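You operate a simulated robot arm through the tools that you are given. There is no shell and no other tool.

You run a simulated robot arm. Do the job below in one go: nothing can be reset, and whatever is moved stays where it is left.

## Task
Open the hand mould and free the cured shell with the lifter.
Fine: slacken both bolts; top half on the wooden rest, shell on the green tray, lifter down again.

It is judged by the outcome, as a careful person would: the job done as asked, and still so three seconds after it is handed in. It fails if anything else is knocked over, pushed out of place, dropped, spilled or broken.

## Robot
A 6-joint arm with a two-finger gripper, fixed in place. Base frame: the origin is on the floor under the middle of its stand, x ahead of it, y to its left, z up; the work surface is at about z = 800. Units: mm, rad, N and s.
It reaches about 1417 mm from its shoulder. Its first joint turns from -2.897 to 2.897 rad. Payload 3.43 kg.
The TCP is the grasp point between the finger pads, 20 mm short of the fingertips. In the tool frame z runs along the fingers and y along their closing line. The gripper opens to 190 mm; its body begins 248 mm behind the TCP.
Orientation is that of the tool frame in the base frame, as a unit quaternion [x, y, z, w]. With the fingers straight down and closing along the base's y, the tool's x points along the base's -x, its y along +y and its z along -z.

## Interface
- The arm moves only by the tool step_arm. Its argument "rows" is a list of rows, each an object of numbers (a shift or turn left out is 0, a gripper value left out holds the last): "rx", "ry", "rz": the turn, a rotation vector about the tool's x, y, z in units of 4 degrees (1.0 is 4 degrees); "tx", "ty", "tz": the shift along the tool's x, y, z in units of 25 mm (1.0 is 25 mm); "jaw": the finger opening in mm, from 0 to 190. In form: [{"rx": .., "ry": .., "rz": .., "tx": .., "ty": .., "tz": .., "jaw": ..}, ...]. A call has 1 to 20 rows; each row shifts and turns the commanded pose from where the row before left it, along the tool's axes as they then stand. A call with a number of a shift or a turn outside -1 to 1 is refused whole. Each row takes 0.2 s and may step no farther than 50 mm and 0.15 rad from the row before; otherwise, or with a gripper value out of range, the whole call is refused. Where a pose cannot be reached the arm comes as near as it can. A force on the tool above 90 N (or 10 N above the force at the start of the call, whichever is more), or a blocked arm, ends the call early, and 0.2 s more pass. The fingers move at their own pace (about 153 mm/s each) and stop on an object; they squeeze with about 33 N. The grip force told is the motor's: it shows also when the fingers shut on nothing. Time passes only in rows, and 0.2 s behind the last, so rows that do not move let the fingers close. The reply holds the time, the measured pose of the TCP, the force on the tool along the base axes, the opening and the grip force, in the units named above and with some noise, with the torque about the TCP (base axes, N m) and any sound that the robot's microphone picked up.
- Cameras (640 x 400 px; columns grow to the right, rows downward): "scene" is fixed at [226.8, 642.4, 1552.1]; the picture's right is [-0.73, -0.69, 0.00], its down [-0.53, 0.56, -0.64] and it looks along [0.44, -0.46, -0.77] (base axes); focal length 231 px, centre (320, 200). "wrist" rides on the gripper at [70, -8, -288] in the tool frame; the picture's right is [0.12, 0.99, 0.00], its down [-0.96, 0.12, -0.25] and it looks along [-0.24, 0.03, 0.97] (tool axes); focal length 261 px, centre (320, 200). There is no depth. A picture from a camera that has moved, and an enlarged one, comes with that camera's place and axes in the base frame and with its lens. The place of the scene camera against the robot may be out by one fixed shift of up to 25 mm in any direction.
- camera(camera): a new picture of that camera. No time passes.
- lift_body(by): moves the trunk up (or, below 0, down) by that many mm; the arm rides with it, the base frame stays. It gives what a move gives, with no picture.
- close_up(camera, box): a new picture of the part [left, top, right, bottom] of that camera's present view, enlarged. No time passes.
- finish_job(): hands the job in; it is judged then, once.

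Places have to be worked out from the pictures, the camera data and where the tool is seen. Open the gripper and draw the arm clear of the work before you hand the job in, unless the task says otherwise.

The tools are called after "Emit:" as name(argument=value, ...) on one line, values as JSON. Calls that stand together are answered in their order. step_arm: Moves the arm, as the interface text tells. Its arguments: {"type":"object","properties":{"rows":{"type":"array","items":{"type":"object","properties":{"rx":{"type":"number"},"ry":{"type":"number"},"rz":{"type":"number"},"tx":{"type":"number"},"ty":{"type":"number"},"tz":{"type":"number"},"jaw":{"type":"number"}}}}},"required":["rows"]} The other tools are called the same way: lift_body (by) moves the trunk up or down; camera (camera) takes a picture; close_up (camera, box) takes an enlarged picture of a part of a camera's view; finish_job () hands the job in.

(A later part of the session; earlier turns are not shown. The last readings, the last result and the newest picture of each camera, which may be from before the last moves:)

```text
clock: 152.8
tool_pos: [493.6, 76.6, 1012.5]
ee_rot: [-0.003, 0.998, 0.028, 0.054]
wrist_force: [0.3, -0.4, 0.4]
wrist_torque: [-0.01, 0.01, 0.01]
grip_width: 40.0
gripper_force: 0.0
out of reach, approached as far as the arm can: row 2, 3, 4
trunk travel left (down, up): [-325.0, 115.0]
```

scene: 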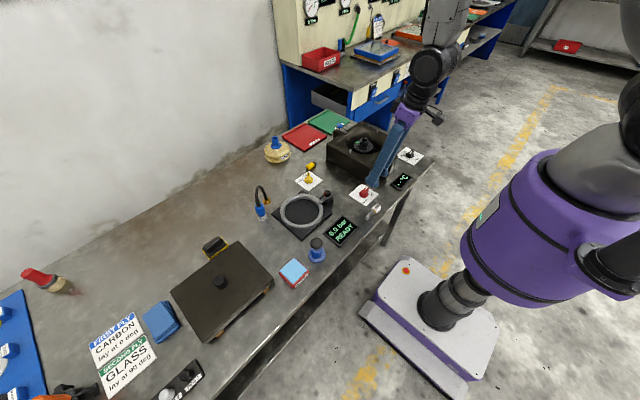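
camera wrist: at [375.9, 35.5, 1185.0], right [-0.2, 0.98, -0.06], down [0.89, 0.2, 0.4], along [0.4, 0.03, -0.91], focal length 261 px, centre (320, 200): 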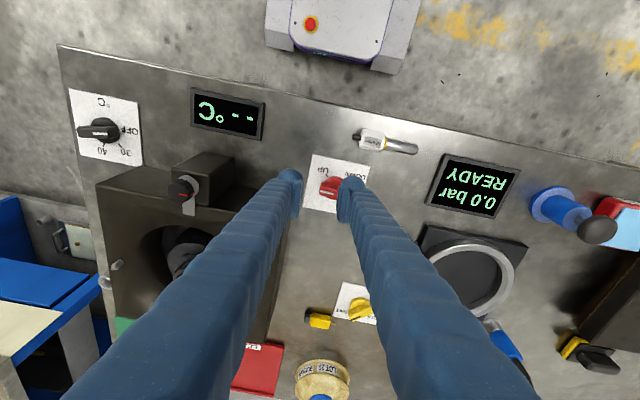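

Straightening is still sticky near the singular posture, so I move outward (+x), away from it, where the wrist bend is larger.

Emit:
step_arm(rows=[{"tx": -1}, {"tx": -1}, {"tx": -1}, {"tx": -1}, {}])

Emit:
step_arm(rows=[{"tx": -1, "tz": -0.3}, {"tx": -1, "tz": -0.3}, {"tx": -1, "tz": -0.3}, {"tx": -1, "tz": -0.3}, {}])

```text
clock: 154.0
tool_pos: [590.4, 75.5, 1023.9]
ee_rot: [-0.003, 0.998, 0.029, 0.054]
wrist_force: [0.1, 0.1, -0.5]
wrist_torque: [0.0, -0.02, 0.01]
grip_width: 40.2
gripper_force: 0.1
trunk travel left (down, up): [-325.0, 115.0]
```

```text
clock: 155.2
tool_pos: [690.0, 75.2, 1065.0]
ee_rot: [-0.003, 0.998, 0.029, 0.055]
wrist_force: [-0.2, -0.2, 0.2]
wrist_torque: [0.05, -0.01, 0.0]
grip_width: 40.1
gripper_force: 0.0
trunk travel left (down, up): [-325.0, 115.0]
```

The arm moves freely here. I straighten the tool fully.

Emit:
step_arm(rows=[{"ry": 0.55, "rx": 0.28}, {"ry": 0.55, "rx": 0.28}, {"ry": 0.46, "rx": 0.26}, {}])

Emit:
camera(camera="scene")

```text
clock: 156.2
tool_pos: [690.3, 74.8, 1065.2]
ee_rot: [-0.004, 1.0, 0.0, 0.0]
wrist_force: [-0.2, 0.2, 0.1]
wrist_torque: [0.0, -0.01, 0.04]
grip_width: 40.2
gripper_force: 0.1
trunk travel left (down, up): [-325.0, 115.0]
```

```text
taken
```

scene: 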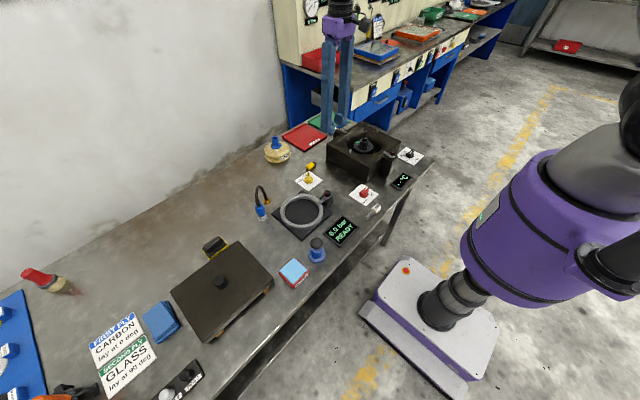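

The posture is back to normal and vertical. I check the mould and dial now.

Emit:
close_up(camera="scene", box=[320, 110, 410, 215])

Emit:
camera(camera="wrist")

```text
3.81 times, centred on (365, 162) of scene
camera zoom: at [226.8, 642.4, 1552.1], right [-0.73, -0.69, 0.0], down [-0.53, 0.56, -0.64], along [0.44, -0.46, -0.77], focal length 880 px, centre (149, 343)
```

zoom: 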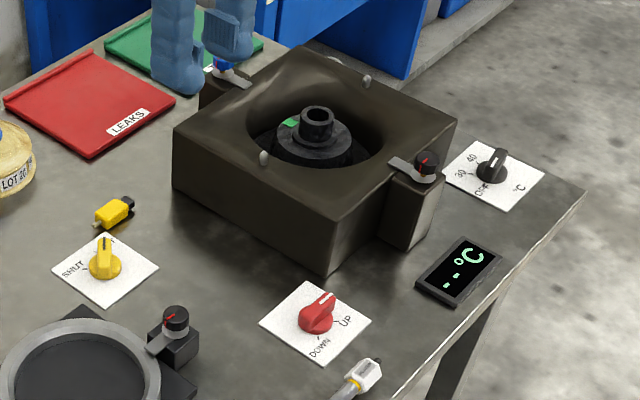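

```text
taken
camera wrist: at [619.3, 67.4, 1352.0], right [-0.13, 0.99, 0.0], down [0.96, 0.12, 0.25], along [0.24, 0.03, -0.97], focal length 261 px, centre (320, 200)
```

wrist: 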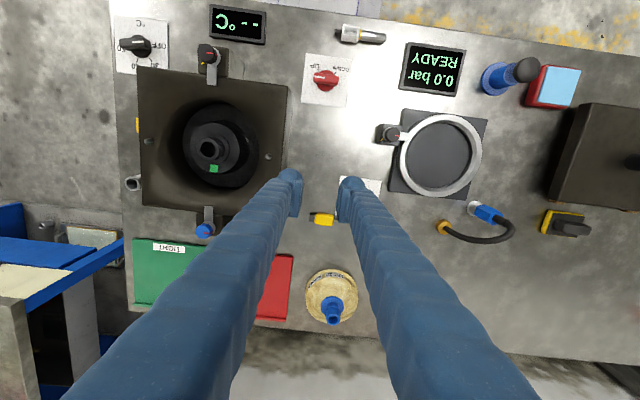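

The dial points about 45° short of UP and the shell is still low. To keep clear of that singular posture, I lower the trunk by 150 mm (with the hand first raised), so the dial lies in a comfortable part of the arm's reach.

Emit:
step_arm(rows=[{"tz": -1}, {"tz": -1}, {"tz": -1}, {"tz": -1}, {"tz": -1}, {"tz": -0.5}, {}])

Emit:
lift_body(by=-150)

Emit:
camera(camera="scene")

```text
clock: 157.8
tool_pos: [687.1, 74.1, 1202.6]
ee_rot: [-0.003, 1.0, 0.0, 0.0]
wrist_force: [-0.7, 0.0, 0.1]
wrist_torque: [-0.01, 0.02, -0.01]
grip_width: 40.2
gripper_force: 0.1
trunk travel left (down, up): [-325.0, 115.0]
```

```text
clock: 159.5
tool_pos: [688.9, 73.2, 1053.7]
ee_rot: [-0.003, 1.0, 0.002, 0.0]
wrist_force: [-0.2, 0.1, -0.3]
wrist_torque: [0.03, 0.0, 0.01]
grip_width: 40.0
gripper_force: 0.2
trunk travel left (down, up): [-175.0, 265.0]
```

```text
taken
```

scene: 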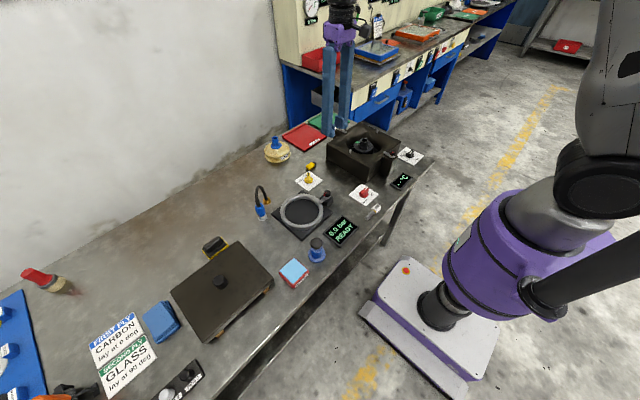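

The trunk is lower. I move back over the dial and turn the hand 92° cw to match the bar, watching for reach messages.

Emit:
step_arm(rows=[{"tx": 1, "ty": -0.1}, {"tx": 1, "ty": -0.1}, {"tx": 1, "ty": -0.1}, {"tx": 1}, {"tx": 1}, {"tx": 1}, {"tx": 0.8}, {}])

Emit:
step_arm(rows=[{"rz": 1}, {"rz": 1}, {"rz": 1}, {"rz": 1}, {"rz": 1}, {"rz": 1}, {"rz": 1}, {"rz": 1}, {"rz": 1}, {"rz": 1}, {"rz": 1}, {"rz": 1}, {"rz": 1}, {"rz": 1}, {"rz": 1}, {"rz": 1}, {"rz": 1}, {"rz": 1}, {"rz": 1}, {"rz": 1}])

Emit:
step_arm(rows=[{"rz": 1}, {"rz": 1}, {"rz": 0.8}, {"tz": 1}, {"tz": 1}, {"tz": 1}, {"tz": 1}, {}])

Emit:
close_up(camera="wrist", box=[240, 120, 400, 230])

```text
clock: 161.3
tool_pos: [519.4, 67.2, 1054.2]
ee_rot: [-0.003, 1.0, 0.0, -0.001]
wrist_force: [0.1, 0.2, -0.5]
wrist_torque: [-0.01, 0.03, -0.01]
grip_width: 40.3
gripper_force: 0.0
trunk travel left (down, up): [-175.0, 265.0]
```

```text
clock: 165.5
tool_pos: [518.2, 64.3, 1053.3]
ee_rot: [0.641, 0.768, 0.0, 0.001]
wrist_force: [0.0, -0.4, -1.0]
wrist_torque: [0.02, -0.01, 0.01]
grip_width: 40.2
gripper_force: 0.0
trunk travel left (down, up): [-175.0, 265.0]
```

```text
clock: 167.3
tool_pos: [519.2, 65.9, 953.7]
ee_rot: [0.712, 0.702, 0.001, -0.001]
wrist_force: [-0.6, 0.4, -0.6]
wrist_torque: [-0.01, -0.03, 0.02]
grip_width: 40.3
gripper_force: 0.1
trunk travel left (down, up): [-175.0, 265.0]
```

```text
3.64 times, centred on (320, 175) of wrist
camera zoom: at [511.4, 138.1, 1240.0], right [0.99, 0.1, 0.0], down [0.1, -0.96, 0.25], along [0.03, -0.25, -0.97], focal length 948 px, centre (320, 291)
```

zoom: 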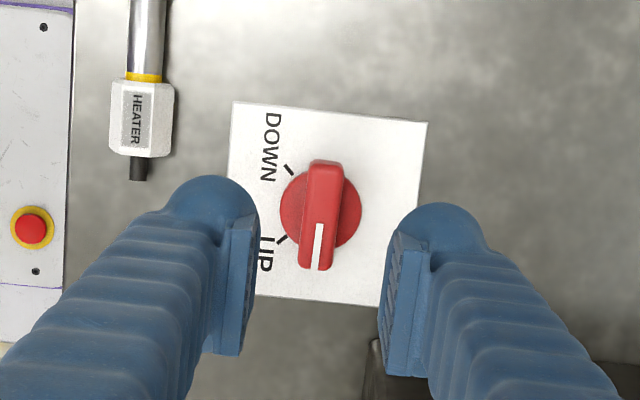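

No reach trouble now; the dial centre is at (518.5, 67.5) and the pointer at −90°. I centre, go down to z≈836 and close on the bar.

Emit:
step_arm(rows=[{"tx": 0.05, "tz": 1}, {"tz": 1}, {"tz": 1}, {"tz": 1}, {"tz": 0.5}, {"tz": 0.2}, {}, {"jaw": 22}, {"jaw": 5}, {}, {}])

Emit:
close_up(camera="wrist", box=[240, 140, 400, 250])

```text
clock: 169.7
tool_pos: [521.1, 66.4, 836.3]
ee_rot: [0.712, 0.702, 0.001, 0.001]
wrist_force: [11.7, 0.8, 0.9]
wrist_torque: [0.06, -0.07, 0.04]
grip_width: 15.1
gripper_force: 44.9
trunk travel left (down, up): [-175.0, 265.0]
```

```text
3.64 times, centred on (320, 195) of wrist
camera zoom: at [511.7, 138.1, 1122.3], right [0.99, 0.11, 0.0], down [0.1, -0.96, 0.25], along [0.03, -0.25, -0.97], focal length 948 px, centre (320, 218)
```

zoom: 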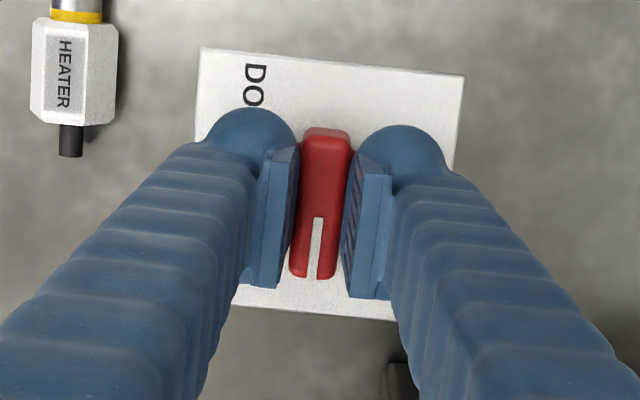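

Gripped at 15 mm with little force. I turn cw the remaining 45°, in steps, until the UP stop is felt.

Emit:
step_arm(rows=[{"rz": 1, "ty": 0.02}, {"rz": 1}, {"rz": 1}, {"rz": 1}, {"rz": 1}, {"rz": 1}, {}])

Emit:
step_arm(rows=[{"rz": 1}, {"rz": 1}, {"rz": 1}, {}])

Emit:
step_arm(rows=[{"rz": 1}, {"rz": 1}, {}])

Emit:
close_up(camera="wrist", box=[240, 140, 400, 250])

Emit:
close_up(camera="scene", box=[320, 110, 410, 215])

```text
clock: 171.3
tool_pos: [520.9, 65.5, 835.7]
ee_rot: [0.843, 0.538, 0.002, 0.0]
wrist_force: [25.5, 2.9, 20.3]
wrist_torque: [0.15, -0.32, 0.05]
grip_width: 15.0
gripper_force: 45.2
trunk travel left (down, up): [-175.0, 265.0]
```

```text
clock: 172.3
tool_pos: [521.2, 66.8, 835.4]
ee_rot: [0.894, 0.447, 0.001, 0.001]
wrist_force: [25.7, 10.3, 21.0]
wrist_torque: [0.1, -0.26, 0.04]
grip_width: 15.1
gripper_force: 45.3
trunk travel left (down, up): [-175.0, 265.0]
```

```text
clock: 173.1
tool_pos: [521.8, 66.7, 835.2]
ee_rot: [0.923, 0.384, -0.001, 0.0]
wrist_force: [24.9, 4.4, 9.1]
wrist_torque: [0.1, -0.28, 0.02]
grip_width: 15.1
gripper_force: 44.6
trunk travel left (down, up): [-175.0, 265.0]
```

```text
3.64 times, centred on (320, 195) of wrist
camera zoom: at [564.0, 122.9, 1122.1], right [0.79, -0.62, 0.0], down [-0.6, -0.76, 0.25], along [-0.15, -0.2, -0.97], focal length 948 px, centre (320, 218)
```

zoom: 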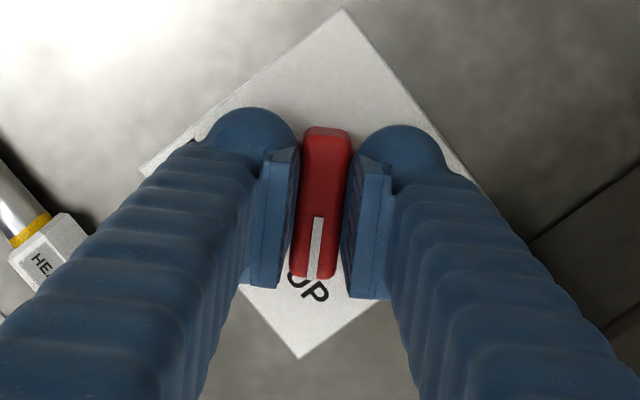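

```text
3.81 times, centred on (365, 162) of scene
camera zoom: at [226.8, 642.4, 1552.1], right [-0.73, -0.69, 0.0], down [-0.53, 0.56, -0.64], along [0.44, -0.46, -0.77], focal length 880 px, centre (149, 343)
```

zoom: 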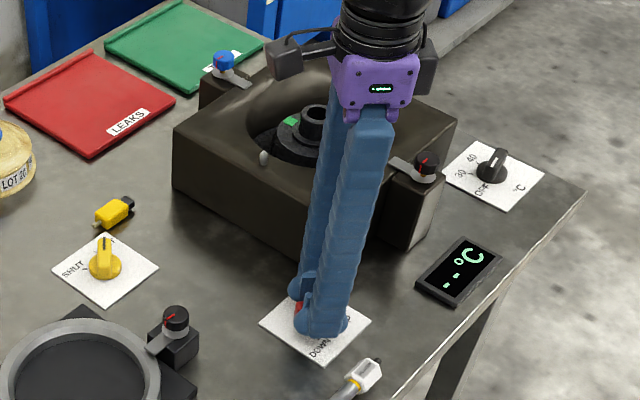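

About at UP; I nudge on one step to feel for the end stop.

Emit:
step_arm(rows=[{"rz": 0.7}, {}])

Emit:
step_arm(rows=[{"rz": 0.7}, {}])

Emit:
close_up(camera="wrist", box=[240, 140, 400, 250])

```text
clock: 173.7
tool_pos: [520.4, 64.5, 835.7]
ee_rot: [0.932, 0.362, 0.0, 0.0]
wrist_force: [25.4, -1.3, 19.6]
wrist_torque: [-0.11, -0.08, 0.67]
grip_width: 15.2
gripper_force: 45.0
trunk travel left (down, up): [-175.0, 265.0]
```

```text
clock: 174.3
tool_pos: [521.0, 66.6, 834.4]
ee_rot: [0.941, 0.339, 0.001, 0.001]
wrist_force: [22.9, 9.8, 25.2]
wrist_torque: [0.11, -0.15, 1.2]
grip_width: 15.5
gripper_force: 45.2
trunk travel left (down, up): [-175.0, 265.0]
```

```text
3.64 times, centred on (320, 195) of wrist
camera zoom: at [568.7, 118.2, 1122.0], right [0.72, -0.69, 0.0], down [-0.67, -0.7, 0.25], along [-0.17, -0.18, -0.97], focal length 948 px, centre (320, 218)
```

zoom: 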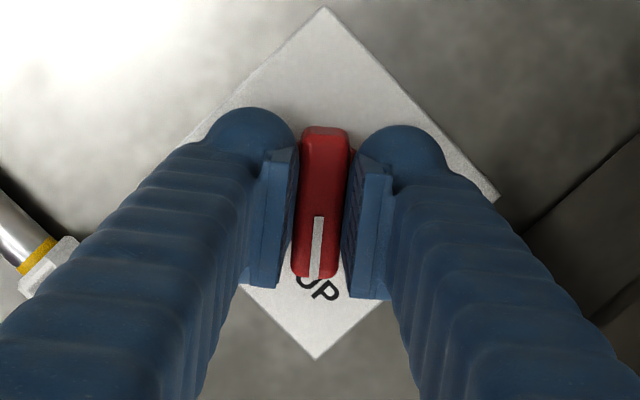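

The UP stop is felt at 1.2 N m. I ease back those degrees, open slightly (the mould corner is near), and rise.

Emit:
step_arm(rows=[{"rz": -0.7}, {"rz": -0.7}, {"jaw": 27}, {}, {"tz": -0.6}, {"tz": -1}, {"tz": -1}, {"tz": -1}, {"tz": -1}, {"tz": -1}, {"tz": -1}, {"tz": -1}, {}])

Emit:
close_up(camera="scene", box=[320, 110, 410, 215])

Emit:
camera(camera="wrist")

```text
clock: 177.1
tool_pos: [517.8, 66.4, 1026.3]
ee_rot: [0.923, 0.384, 0.0, 0.0]
wrist_force: [0.5, 0.5, -0.6]
wrist_torque: [-0.01, 0.02, 0.01]
grip_width: 26.9
gripper_force: 0.1
trunk travel left (down, up): [-175.0, 265.0]
```

```text
3.81 times, centred on (365, 162) of scene
camera zoom: at [226.8, 642.4, 1552.1], right [-0.73, -0.69, 0.0], down [-0.53, 0.56, -0.64], along [0.44, -0.46, -0.77], focal length 880 px, centre (149, 343)
```

zoom: 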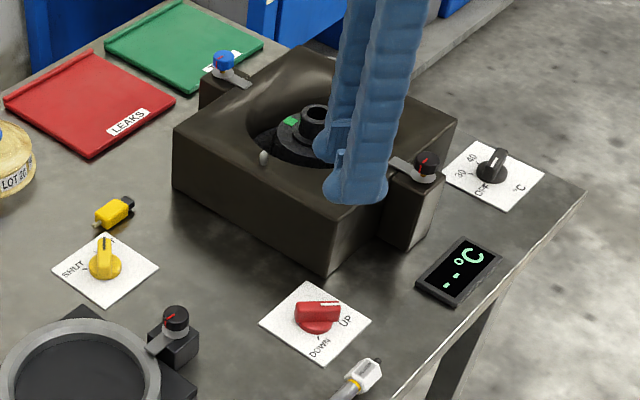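

```text
taken
camera wrist: at [562.2, 124.5, 1312.5], right [0.79, -0.62, 0.0], down [-0.6, -0.76, 0.25], along [-0.15, -0.2, -0.97], focal length 261 px, centre (320, 200)
```

wrist: 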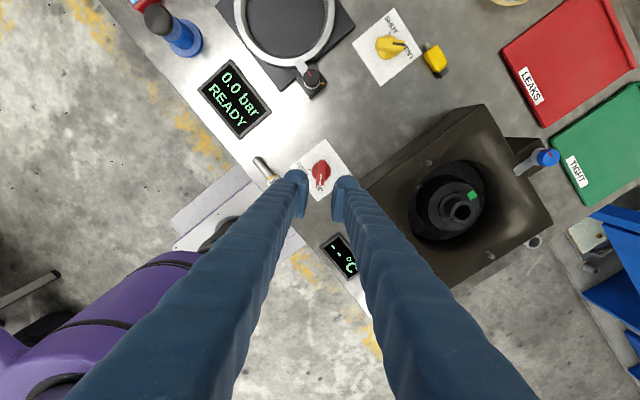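

The dial is at UP and the shell has risen by roughly 15 mm. I unwind the hand to neutral and go over the mould to look at the shell.

Emit:
step_arm(rows=[{"rz": -1}, {"rz": -1}, {"rz": -1}, {"rz": -1}, {"rz": -1}, {"rz": -1}, {"rz": -1}, {"rz": -1}, {"rz": -1}, {"rz": -1}, {"rz": -1}, {"rz": -1}, {"rz": -1}, {"rz": -1}, {"rz": -1}, {"rz": -1}, {"rz": -1}, {"rz": -1}, {"rz": -1}, {"rz": -1}])

Emit:
step_arm(rows=[{"rz": -1}, {"rz": -1}, {"rz": -1}, {"rz": -1}, {"rz": -1}, {"rz": -1}, {"rz": -1}, {"rz": -1}, {"rz": -1}, {"rz": -1}, {"rz": -1}, {"rz": -1}, {"rz": -1}, {"rz": -0.8, "tz": -1}, {"tz": -1}, {}])

Emit:
step_arm(rows=[{"tx": -1, "ty": -1, "jaw": 190}, {"tx": -1, "ty": -1}, {"tx": -1, "ty": -1}, {"tx": -1, "ty": -1}, {"tx": -1, "ty": -1}, {"ty": -1}, {"ty": -1}, {"ty": -0.5}, {}])

Emit:
camera(camera="wrist")

Emit:
close_up(camera="wrist", box=[250, 120, 390, 230])

Emit:
close_up(camera="scene", box=[330, 115, 400, 185])

```text
clock: 181.3
tool_pos: [518.2, 65.7, 1025.8]
ee_rot: [0.46, 0.888, 0.0, 0.0]
wrist_force: [-0.2, -0.3, 1.0]
wrist_torque: [-0.01, 0.0, -0.02]
grip_width: 27.3
gripper_force: 0.0
trunk travel left (down, up): [-175.0, 265.0]
```

```text
clock: 184.7
tool_pos: [518.7, 66.7, 1071.9]
ee_rot: [-0.003, 1.0, 0.0, 0.0]
wrist_force: [0.4, 0.1, 0.3]
wrist_torque: [0.02, 0.05, 0.0]
grip_width: 26.9
gripper_force: 0.0
trunk travel left (down, up): [-175.0, 265.0]
```

```text
clock: 186.7
tool_pos: [645.4, -121.9, 1074.9]
ee_rot: [-0.003, 1.0, 0.0, 0.0]
wrist_force: [-0.7, -0.4, 0.0]
wrist_torque: [0.03, -0.02, 0.0]
grip_width: 190.0
gripper_force: 0.0
trunk travel left (down, up): [-175.0, 265.0]
```

```text
taken
camera wrist: at [574.6, -130.7, 1362.1], right [-0.13, 0.99, 0.0], down [0.96, 0.12, 0.25], along [0.25, 0.03, -0.97], focal length 261 px, centre (320, 200)
```

wrist: 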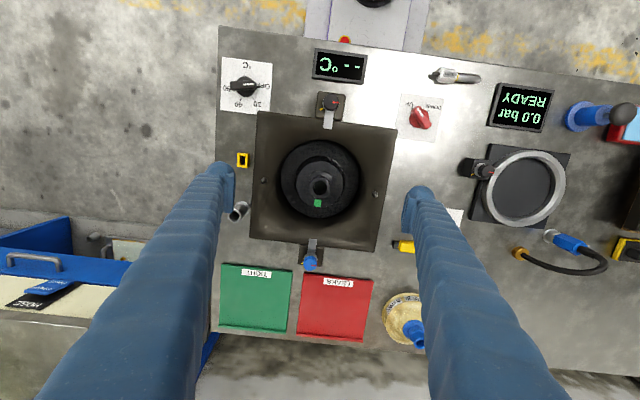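

```text
3.64 times, centred on (320, 175) of wrist
camera zoom: at [574.6, -130.7, 1362.1], right [-0.13, 0.99, 0.0], down [0.96, 0.12, 0.25], along [0.25, 0.03, -0.97], focal length 948 px, centre (320, 291)
```

zoom: 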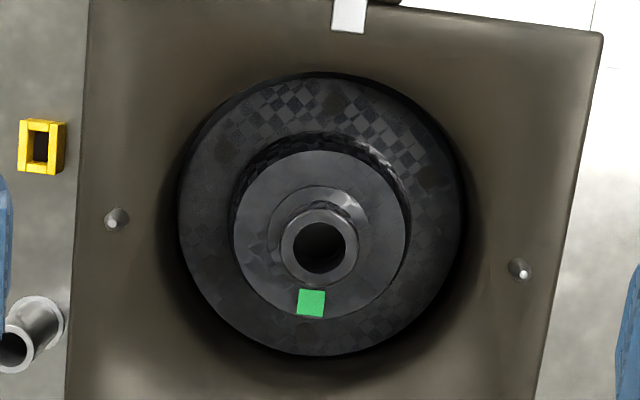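

```text
5.71 times, centred on (365, 150) of scene
camera zoom: at [226.8, 642.4, 1552.1], right [-0.73, -0.69, 0.0], down [-0.53, 0.56, -0.64], along [0.44, -0.46, -0.77], focal length 1320 px, centre (63, 486)
```

zoom: 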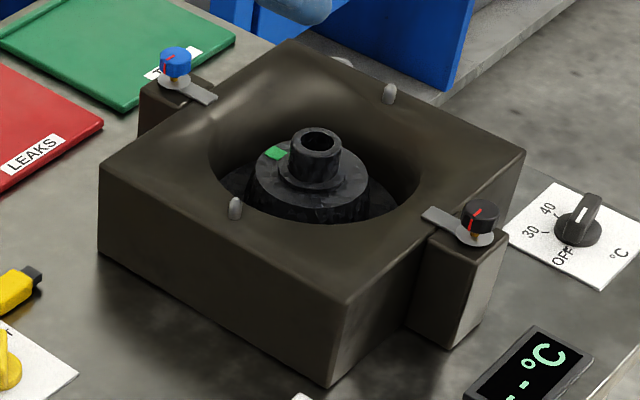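

The shell shows a wide disc (~145 mm), a step (~85 mm) and a neck (~38 mm outer) I can grip. I shift 100 mm sideways for a second view to triangulate the neck's height.

Emit:
step_arm(rows=[{"ty": 1}, {"ty": 1}, {"ty": 1}, {"ty": 1}, {}])

Emit:
close_up(camera="wrist", box=[200, 120, 340, 230])

Emit:
step_arm(rows=[{"ty": -1}, {"ty": -1}, {"ty": -1}, {"ty": -1}, {"ty": -1}, {"ty": -1}, {"ty": -1}, {"ty": -1}, {}])

Emit:
close_up(camera="wrist", box=[300, 120, 440, 230])

```text
clock: 187.9
tool_pos: [643.1, -20.4, 1074.0]
ee_rot: [-0.003, 1.0, 0.0, 0.0]
wrist_force: [0.0, 0.0, -0.2]
wrist_torque: [-0.1, -0.01, 0.01]
grip_width: 190.1
gripper_force: 0.1
trunk travel left (down, up): [-175.0, 265.0]
```

```text
3.64 times, centred on (270, 175) of wrist
camera zoom: at [573.0, -28.7, 1361.1], right [-0.13, 0.99, 0.0], down [0.96, 0.12, 0.25], along [0.25, 0.03, -0.97], focal length 948 px, centre (502, 291)
```

zoom: 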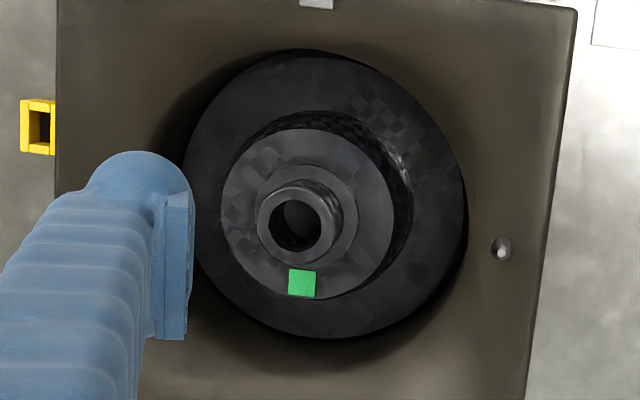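

```text
clock: 189.9
tool_pos: [646.5, -221.4, 1074.3]
ee_rot: [-0.004, 1.0, 0.001, 0.0]
wrist_force: [-0.1, -0.6, 0.2]
wrist_torque: [0.07, 0.0, 0.01]
grip_width: 190.1
gripper_force: 0.0
trunk travel left (down, up): [-175.0, 265.0]
```

```text
3.64 times, centred on (370, 175) of wrist
camera zoom: at [576.2, -229.0, 1360.3], right [-0.13, 0.99, 0.0], down [0.96, 0.12, 0.25], along [0.25, 0.03, -0.97], focal length 948 px, centre (138, 291)
```

zoom: 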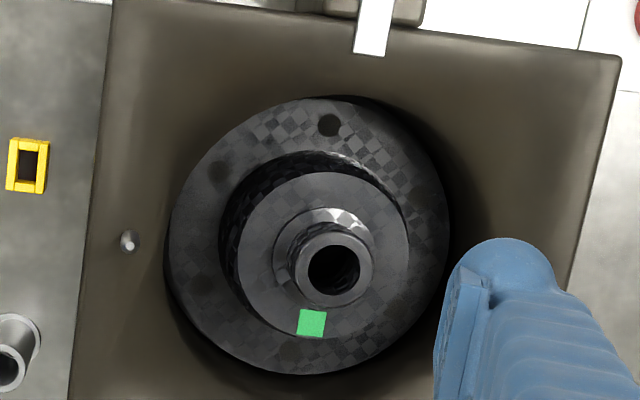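

The neck's top centre is at (669, -119, 899), about 38 mm wide; the step top is at z≈872 and the flange (about 160 mm wide) at z≈822. Since the tray is hardly bigger than the flange, I first go over the green tray to measure it well.

Emit:
step_arm(rows=[{"tx": -1}, {"tx": -1}, {"tx": -1}, {"tx": -1}, {"tx": -1}, {"tx": -1}, {"tx": -1}, {"tx": -1}, {"tx": -1}, {"tx": -1}, {"tx": -1}, {"ty": -0.5}, {}])

Emit:
camera(camera="wrist")

Emit:
close_up(camera="wrist", box=[250, 120, 390, 230])

Emit:
close_up(camera="scene", box=[275, 95, 365, 160])

```text
clock: 192.7
tool_pos: [919.1, -229.7, 1071.2]
ee_rot: [-0.003, 1.0, -0.001, 0.0]
wrist_force: [-0.5, -1.2, -0.2]
wrist_torque: [0.12, -0.01, -0.02]
grip_width: 189.9
gripper_force: 0.1
trunk travel left (down, up): [-175.0, 265.0]
```

```text
taken
camera wrist: at [849.2, -238.4, 1359.6], right [-0.13, 0.99, 0.0], down [0.96, 0.12, 0.25], along [0.24, 0.03, -0.97], focal length 261 px, centre (320, 200)
```

wrist: 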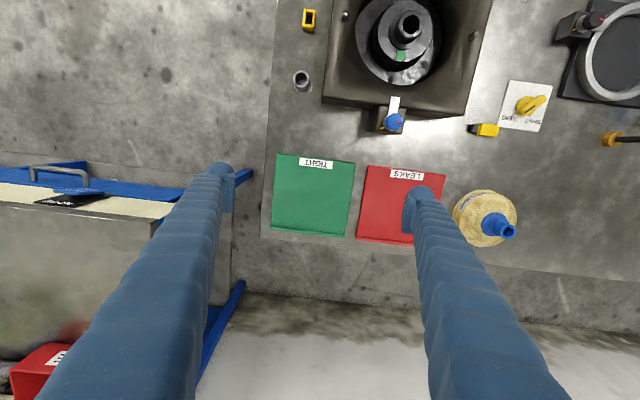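

```text
3.64 times, centred on (320, 175) of wrist
camera zoom: at [849.2, -238.4, 1359.6], right [-0.13, 0.99, 0.0], down [0.96, 0.12, 0.25], along [0.24, 0.03, -0.97], focal length 948 px, centre (320, 291)
```

zoom: 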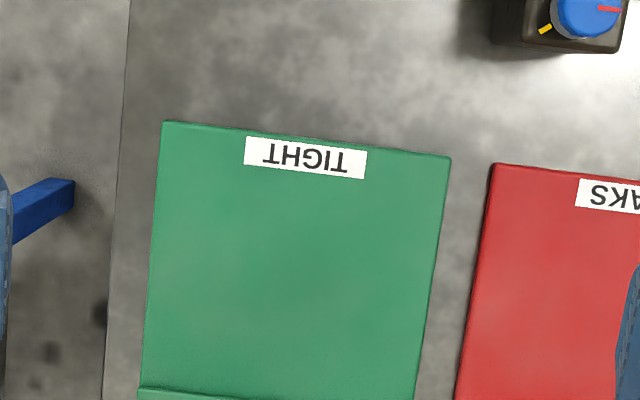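

```text
6.15 times, centred on (320, 128) of scene
camera zoom: at [226.8, 642.4, 1552.1], right [-0.73, -0.69, 0.0], down [-0.53, 0.56, -0.64], along [0.44, -0.46, -0.77], focal length 1421 px, centre (320, 646)
```

zoom: 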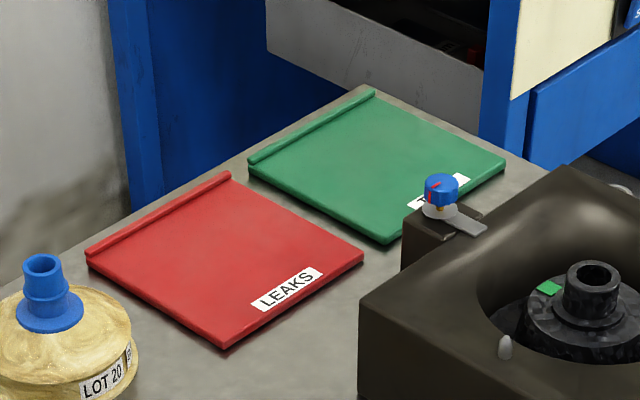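

The tray's inside is about x 900-1063, y −322 to −156, so its centre is (981, −239), just enough for the flange. I now return over the shell neck with the jaw at 80 and go down to just above it.

Emit:
step_arm(rows=[{"tx": 1, "ty": 0.45}, {"tx": 1, "ty": 0.45}, {"tx": 1, "ty": 0.45}, {"tx": 1, "ty": 0.45}, {"tx": 1, "ty": 0.45}, {"tx": 1, "ty": 0.45}, {"tx": 1, "ty": 0.45}, {"tx": 1, "ty": 0.45}, {"tx": 1, "ty": 0.45, "jaw": 80}, {"tx": 1, "ty": 0.4}, {"tz": 1}, {"tz": 1}, {"tz": 1}, {"tz": 1}, {}])

Emit:
camera(camera="wrist")

Emit:
close_up(camera="wrist", box=[260, 140, 380, 240])

Emit:
close_up(camera="scene", box=[340, 115, 390, 165])

```text
clock: 195.9
tool_pos: [671.1, -122.4, 973.9]
ee_rot: [-0.003, 1.0, 0.0, 0.0]
wrist_force: [-0.6, -0.8, 0.6]
wrist_torque: [0.04, -0.01, -0.02]
grip_width: 80.0
gripper_force: 0.2
trunk travel left (down, up): [-175.0, 265.0]
```

```text
taken
camera wrist: at [601.0, -129.7, 1261.3], right [-0.13, 0.99, 0.0], down [0.96, 0.12, 0.25], along [0.25, 0.03, -0.97], focal length 261 px, centre (320, 200)
```

wrist: 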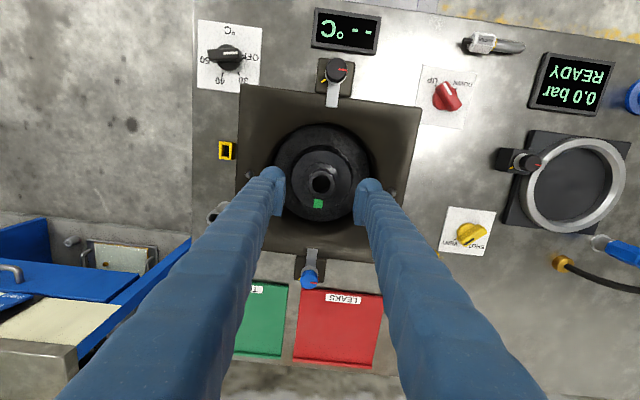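

```text
4.00 times, centred on (320, 190) of wrist
camera zoom: at [601.0, -129.7, 1261.3], right [-0.13, 0.99, 0.0], down [0.96, 0.12, 0.25], along [0.25, 0.03, -0.97], focal length 1043 px, centre (320, 240)
```

zoom: 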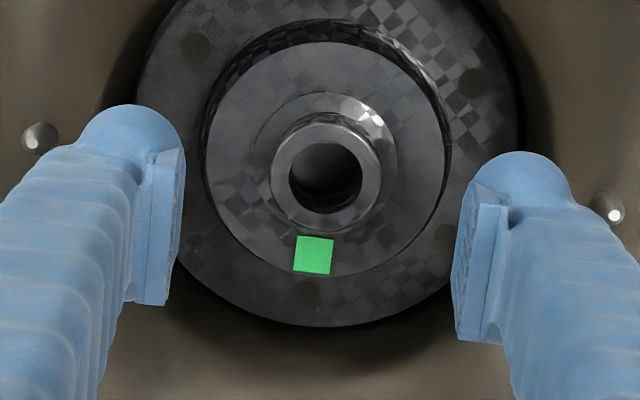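

```text
8.00 times, centred on (365, 140) of scene
camera zoom: at [226.8, 642.4, 1552.1], right [-0.73, -0.69, 0.0], down [-0.53, 0.56, -0.64], along [0.44, -0.46, -0.77], focal length 1848 px, centre (-40, 680)
```

zoom: 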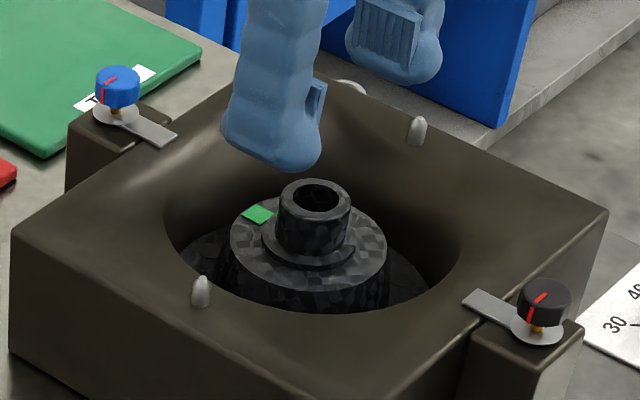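

The neck is about 30 mm tall above the step with a small collar at its base, and I'm nearly centred on it. I correct 2-4 mm, lower to z≈905, check the force, and close.

Emit:
step_arm(rows=[{"tx": 0.08, "ty": 0.145}, {"tz": 1}, {"tz": 1}, {"tz": 0.6}, {"tz": 0.16}, {}])

Emit:
close_up(camera="wrist", box=[260, 140, 380, 240])

Emit:
close_up(camera="scene", box=[340, 115, 390, 165])

```text
clock: 197.3
tool_pos: [668.8, -118.0, 905.0]
ee_rot: [-0.003, 1.0, 0.0, 0.0]
wrist_force: [-0.9, 0.2, 0.7]
wrist_torque: [-0.04, 0.01, 0.0]
grip_width: 79.7
gripper_force: 0.0
trunk travel left (down, up): [-175.0, 265.0]
```

```text
4.00 times, centred on (320, 190) of wrist
camera zoom: at [598.3, -125.1, 1192.6], right [-0.13, 0.99, 0.0], down [0.96, 0.12, 0.25], along [0.25, 0.03, -0.97], focal length 1043 px, centre (320, 240)
```

zoom: 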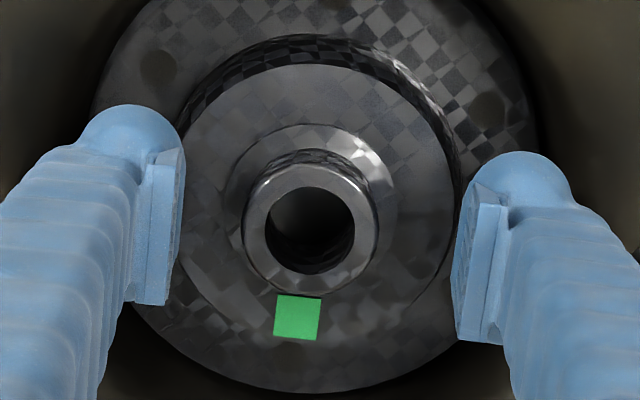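

```text
8.00 times, centred on (365, 140) of scene
camera zoom: at [226.8, 642.4, 1552.1], right [-0.73, -0.69, 0.0], down [-0.53, 0.56, -0.64], along [0.44, -0.46, -0.77], focal length 1848 px, centre (-40, 680)
```

zoom: 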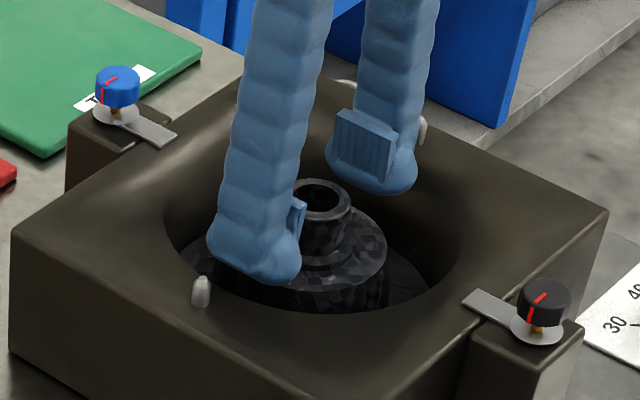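

Clear of contact and centred on the neck. I close gently and read the forces.

Emit:
step_arm(rows=[{"jaw": 55}, {"jaw": 30}, {}, {}])

Emit:
close_up(camera="wrist", box=[260, 140, 380, 240])

Emit:
close_up(camera="scene", box=[340, 115, 390, 165])

```text
clock: 198.3
tool_pos: [669.6, -117.1, 905.5]
ee_rot: [-0.004, 1.0, 0.001, 0.0]
wrist_force: [0.0, 0.6, 0.2]
wrist_torque: [0.02, -0.03, 0.01]
grip_width: 38.6
gripper_force: 32.9
trunk travel left (down, up): [-175.0, 265.0]
```

```text
4.00 times, centred on (320, 190) of wrist
camera zoom: at [598.4, -125.1, 1192.7], right [-0.13, 0.99, 0.0], down [0.96, 0.12, 0.25], along [0.25, 0.03, -0.97], focal length 1043 px, centre (320, 240)
```

zoom: 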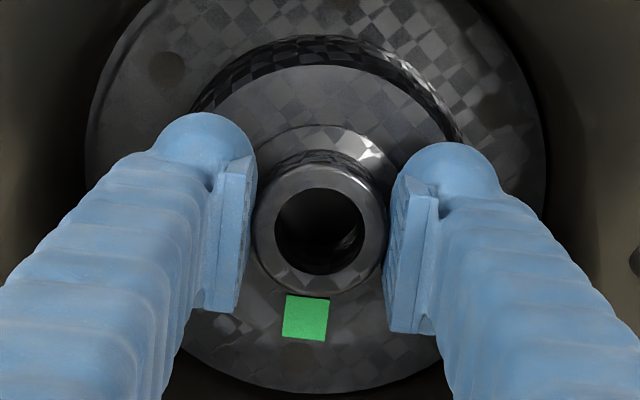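

```text
8.00 times, centred on (365, 140) of scene
camera zoom: at [226.8, 642.4, 1552.1], right [-0.73, -0.69, 0.0], down [-0.53, 0.56, -0.64], along [0.44, -0.46, -0.77], focal length 1848 px, centre (-40, 680)
```

zoom: 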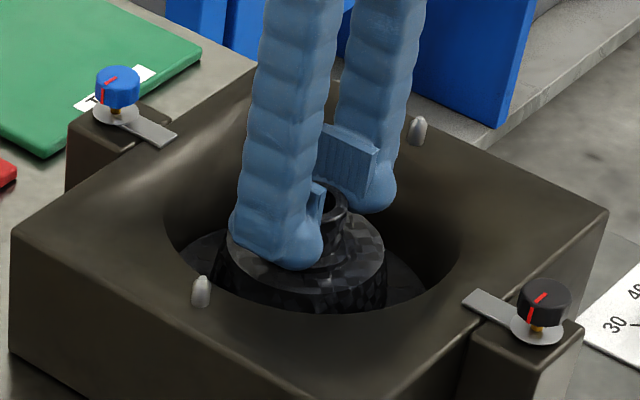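

The neck is held at 38.6 mm with no side load. I lift slowly and check that the shell follows.

Emit:
step_arm(rows=[{"tz": -0.1}, {"tz": -0.15}, {"tz": -0.2}, {"tz": -0.2}, {"tz": -0.2}, {}])

Emit:
close_up(camera="wrist", box=[240, 130, 400, 250])

Emit:
close_up(camera="scene", box=[340, 105, 390, 165])

```text
clock: 199.7
tool_pos: [668.3, -120.5, 927.1]
ee_rot: [-0.003, 1.0, 0.0, 0.0]
wrist_force: [0.4, 0.2, -1.8]
wrist_torque: [-0.03, 0.02, 0.02]
grip_width: 38.7
gripper_force: 32.8
trunk travel left (down, up): [-175.0, 265.0]
```

```text
3.33 times, centred on (320, 190) of wrist
camera zoom: at [597.5, -127.2, 1214.4], right [-0.13, 0.99, 0.0], down [0.96, 0.12, 0.25], along [0.24, 0.03, -0.97], focal length 869 px, centre (320, 233)
```

zoom: 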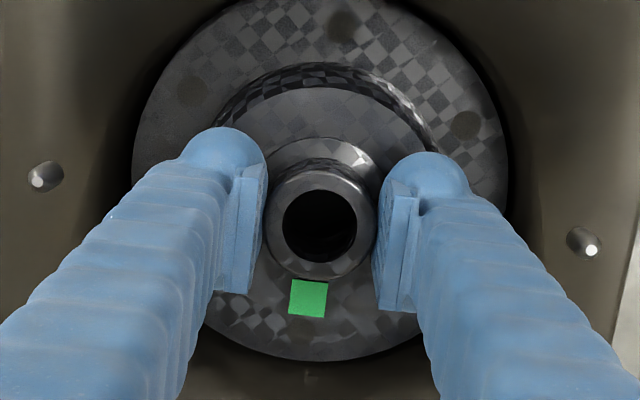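

```text
6.67 times, centred on (365, 135) of scene
camera zoom: at [226.8, 642.4, 1552.1], right [-0.73, -0.69, 0.0], down [-0.53, 0.56, -0.64], along [0.44, -0.46, -0.77], focal length 1540 px, centre (20, 633)
```

zoom: 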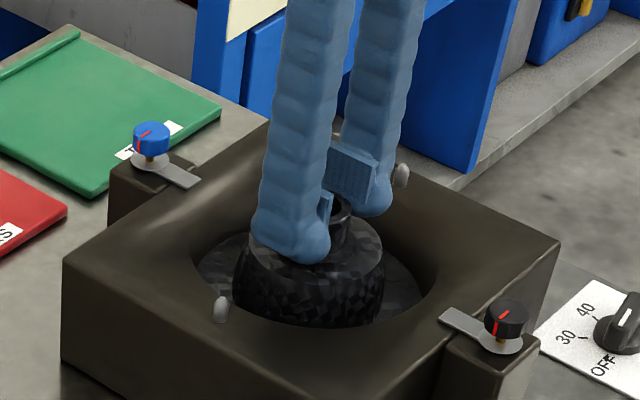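

The shell follows (about 1.8 N). I lift it straight up clear of the mould, gently.

Emit:
step_arm(rows=[{"tz": -0.3}, {"tz": -0.3}, {"tz": -0.3}, {"tz": -0.4}, {"tz": -0.4}, {"tz": -0.5}, {"tz": -0.5}, {"tz": -0.5}, {"tz": -0.5}, {"tz": -0.5}, {"tz": -0.5}, {"tz": -0.5}, {"tz": -0.5}, {"tz": -0.4}, {"tz": -0.2}, {}])

Emit:
camera(camera="wrist")

Emit:
close_up(camera="scene", box=[300, 60, 420, 190])

```text
clock: 203.1
tool_pos: [666.8, -118.8, 1085.4]
ee_rot: [-0.004, 1.0, 0.001, 0.001]
wrist_force: [0.7, 0.1, -2.5]
wrist_torque: [-0.05, -0.01, 0.0]
grip_width: 38.4
gripper_force: 32.9
trunk travel left (down, up): [-175.0, 265.0]
```

```text
taken
camera wrist: at [596.9, -126.6, 1372.2], right [-0.13, 0.99, 0.0], down [0.96, 0.12, 0.25], along [0.24, 0.03, -0.97], focal length 261 px, centre (320, 200)
```

wrist: 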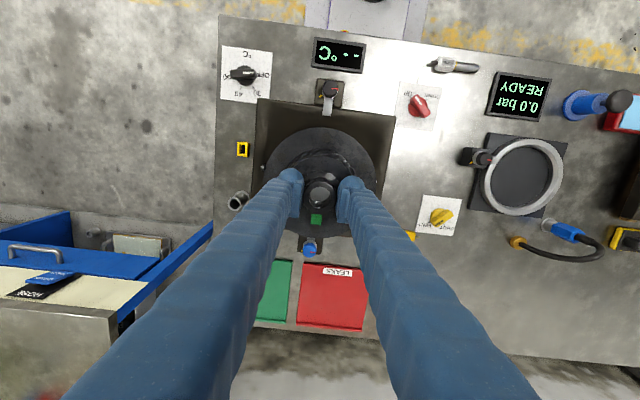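

```text
3.08 times, centred on (360, 125) of scene
camera zoom: at [226.8, 642.4, 1552.1], right [-0.73, -0.69, 0.0], down [-0.53, 0.56, -0.64], along [0.44, -0.46, -0.77], focal length 711 px, centre (197, 431)
```

zoom: 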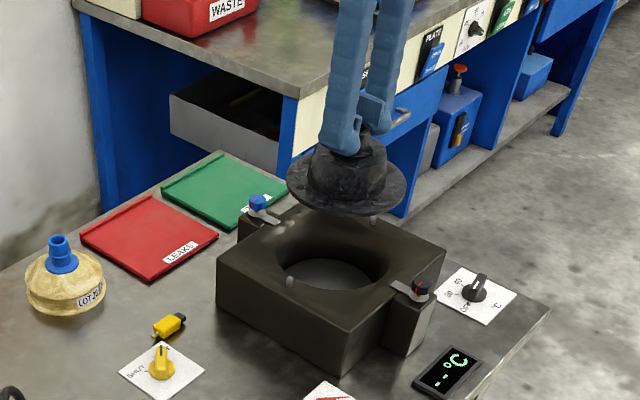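

The shell is free and held level. I zoom in to find where the flange sits relative to the hand before placing it.

Emit:
close_up(camera="wrist", box=[240, 115, 400, 250])

Emit:
close_up(camera="scene", box=[335, 75, 390, 135])

```text
2.96 times, centred on (320, 182) of wrist
camera zoom: at [596.9, -126.6, 1372.2], right [-0.13, 0.99, 0.0], down [0.96, 0.12, 0.25], along [0.24, 0.03, -0.97], focal length 772 px, centre (320, 252)
```

zoom: 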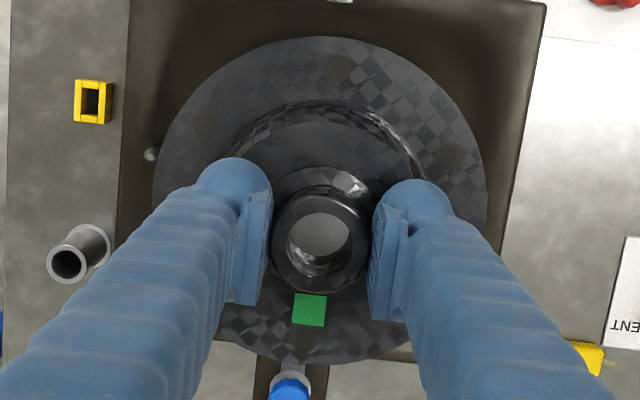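

```text
6.67 times, centred on (362, 105) of scene
camera zoom: at [226.8, 642.4, 1552.1], right [-0.73, -0.69, 0.0], down [-0.53, 0.56, -0.64], along [0.44, -0.46, -0.77], focal length 1540 px, centre (37, 833)
```

zoom: 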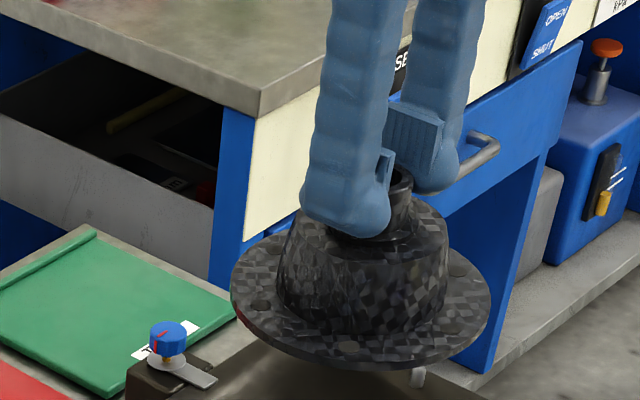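

The flange is centred on the hand, about 80 mm below the TCP, level. I carry the shell to above the tray at about (977, −239), at this height, gently.

Emit:
step_arm(rows=[{"tx": -0.3, "ty": -0.12}, {"tx": -0.6, "ty": -0.24}, {"tx": -0.9, "ty": -0.36}, {"tx": -1, "ty": -0.4}, {"tx": -1, "ty": -0.4}, {"tx": -1, "ty": -0.4}, {"tx": -1, "ty": -0.4}, {"tx": -1, "ty": -0.4}, {"tx": -1, "ty": -0.4}, {"tx": -1, "ty": -0.4}, {"tx": -1, "ty": -0.4}, {"tx": -1, "ty": -0.37}, {"tx": -0.8, "ty": -0.3}, {"tx": -0.5, "ty": -0.2}, {"tx": -0.28, "ty": -0.1}, {}])

Emit:
camera(camera="wrist")

Emit:
close_up(camera="scene", box=[270, 50, 400, 170])

```text
clock: 206.5
tool_pos: [958.6, -233.5, 1085.1]
ee_rot: [-0.004, 1.0, 0.0, 0.0]
wrist_force: [0.0, -0.8, -2.1]
wrist_torque: [0.02, -0.04, -0.02]
grip_width: 38.4
gripper_force: 32.5
out of reach, approached as far as the arm can: row 14, 15
trunk travel left (down, up): [-175.0, 265.0]
```

```text
taken
camera wrist: at [888.3, -241.1, 1372.6], right [-0.13, 0.99, 0.0], down [0.96, 0.12, 0.25], along [0.25, 0.03, -0.97], focal length 261 px, centre (320, 200)
```

wrist: 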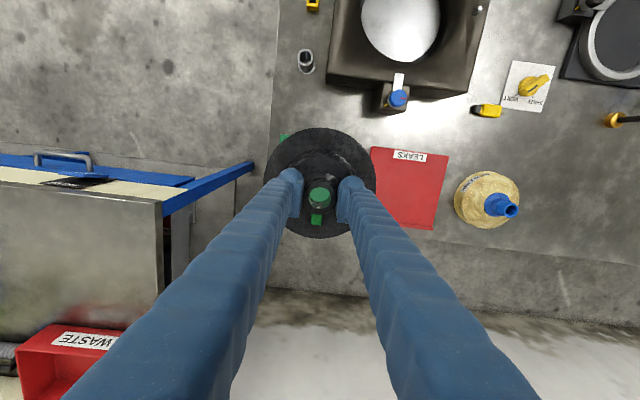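

```text
3.33 times, centred on (335, 110) of scene
camera zoom: at [226.8, 642.4, 1552.1], right [-0.73, -0.69, 0.0], down [-0.53, 0.56, -0.64], along [0.44, -0.46, -0.77], focal length 770 px, centre (270, 500)
```

zoom: 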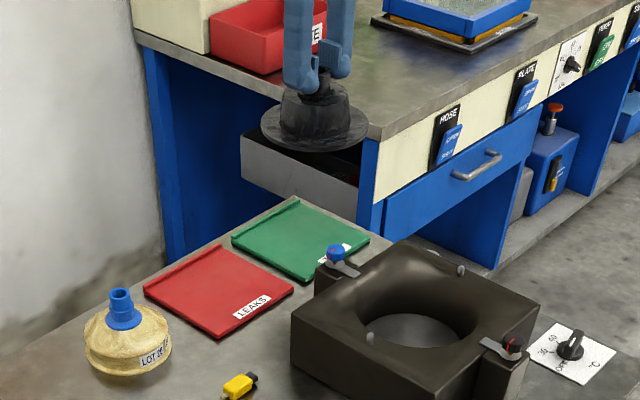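

The arm's reach ends at x≈959 at this height. Lower down it reaches farther, so I descend 100 mm here (clear of everything) and then move the rest of the way out.

Emit:
step_arm(rows=[{"tz": 0.4}, {"tz": 0.8}, {"tz": 0.8}, {"tz": 0.8}, {"tz": 0.8}, {"tz": 0.4}, {}])

Emit:
step_arm(rows=[{"tx": -0.2, "ty": -0.08}, {"tx": -0.3, "ty": -0.08}, {"tx": -0.2, "ty": -0.05}, {}])

Emit:
camera(camera="wrist")

Emit:
close_up(camera="scene", box=[270, 70, 400, 170])

```text
clock: 208.1
tool_pos: [960.7, -234.8, 983.7]
ee_rot: [-0.004, 1.0, 0.0, 0.0]
wrist_force: [0.1, 1.0, -1.5]
wrist_torque: [-0.01, 0.04, -0.01]
grip_width: 38.8
gripper_force: 33.0
trunk travel left (down, up): [-175.0, 265.0]
```

```text
clock: 209.1
tool_pos: [978.0, -239.9, 983.6]
ee_rot: [-0.003, 1.0, 0.0, 0.001]
wrist_force: [-0.4, 1.5, -3.3]
wrist_torque: [0.01, 0.02, 0.01]
grip_width: 38.4
gripper_force: 32.6
trunk travel left (down, up): [-175.0, 265.0]
```

```text
taken
camera wrist: at [907.8, -247.6, 1270.2], right [-0.13, 0.99, 0.0], down [0.96, 0.12, 0.25], along [0.25, 0.03, -0.97], focal length 261 px, centre (320, 200)
```

wrist: 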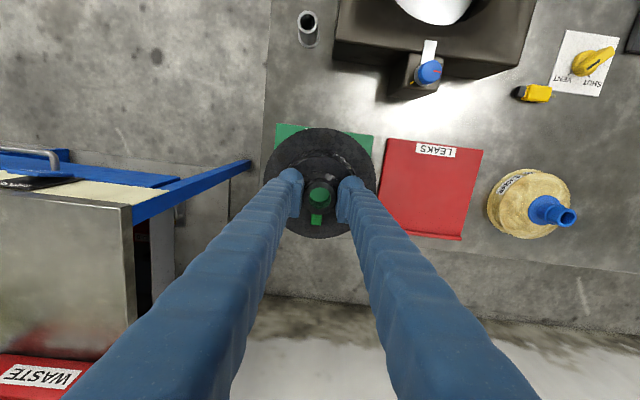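

```text
4.00 times, centred on (335, 120) of scene
camera zoom: at [226.8, 642.4, 1552.1], right [-0.73, -0.69, 0.0], down [-0.53, 0.56, -0.64], along [0.44, -0.46, -0.77], focal length 924 px, centre (260, 520)
```

zoom: 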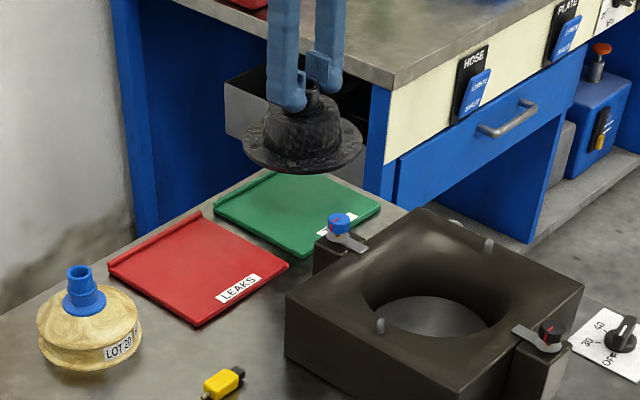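

The tray's front corners measure (901, −322) and (899, −155), so the shell at (977.5, −239.8) is right over it. I lower to about 10 mm above the expected contact.

Emit:
step_arm(rows=[{"tz": 0.4}, {"tz": 0.7}, {"tz": 0.7}, {"tz": 0.6}, {"tz": 0.4}, {"tz": 0.3}, {}])

Emit:
camera(camera="wrist")

Emit:
close_up(camera="scene", box=[280, 80, 370, 150])

```text
clock: 210.7
tool_pos: [978.6, -236.9, 906.8]
ee_rot: [-0.003, 1.0, 0.0, 0.0]
wrist_force: [-0.5, -0.6, -3.3]
wrist_torque: [0.0, -0.01, 0.02]
grip_width: 38.6
gripper_force: 32.6
trunk travel left (down, up): [-175.0, 265.0]
```

```text
taken
camera wrist: at [908.6, -244.3, 1193.9], right [-0.13, 0.99, 0.0], down [0.96, 0.12, 0.25], along [0.24, 0.03, -0.97], focal length 261 px, centre (320, 200)
```

wrist: 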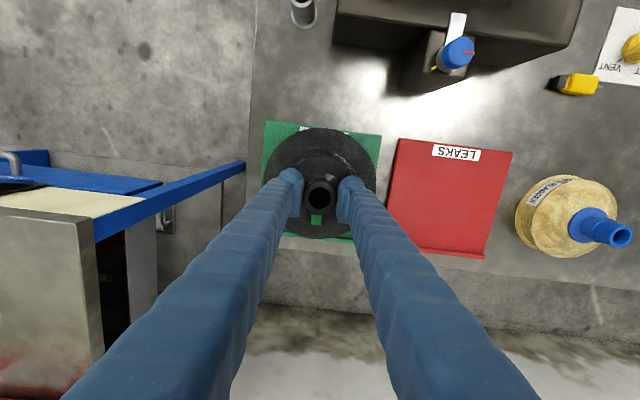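

```text
5.71 times, centred on (325, 115) of scene
camera zoom: at [226.8, 642.4, 1552.1], right [-0.73, -0.69, 0.0], down [-0.53, 0.56, -0.64], along [0.44, -0.46, -0.77], focal length 1320 px, centre (291, 686)
```

zoom: 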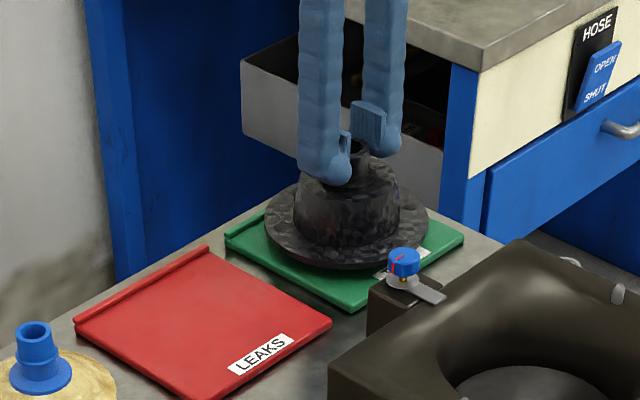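

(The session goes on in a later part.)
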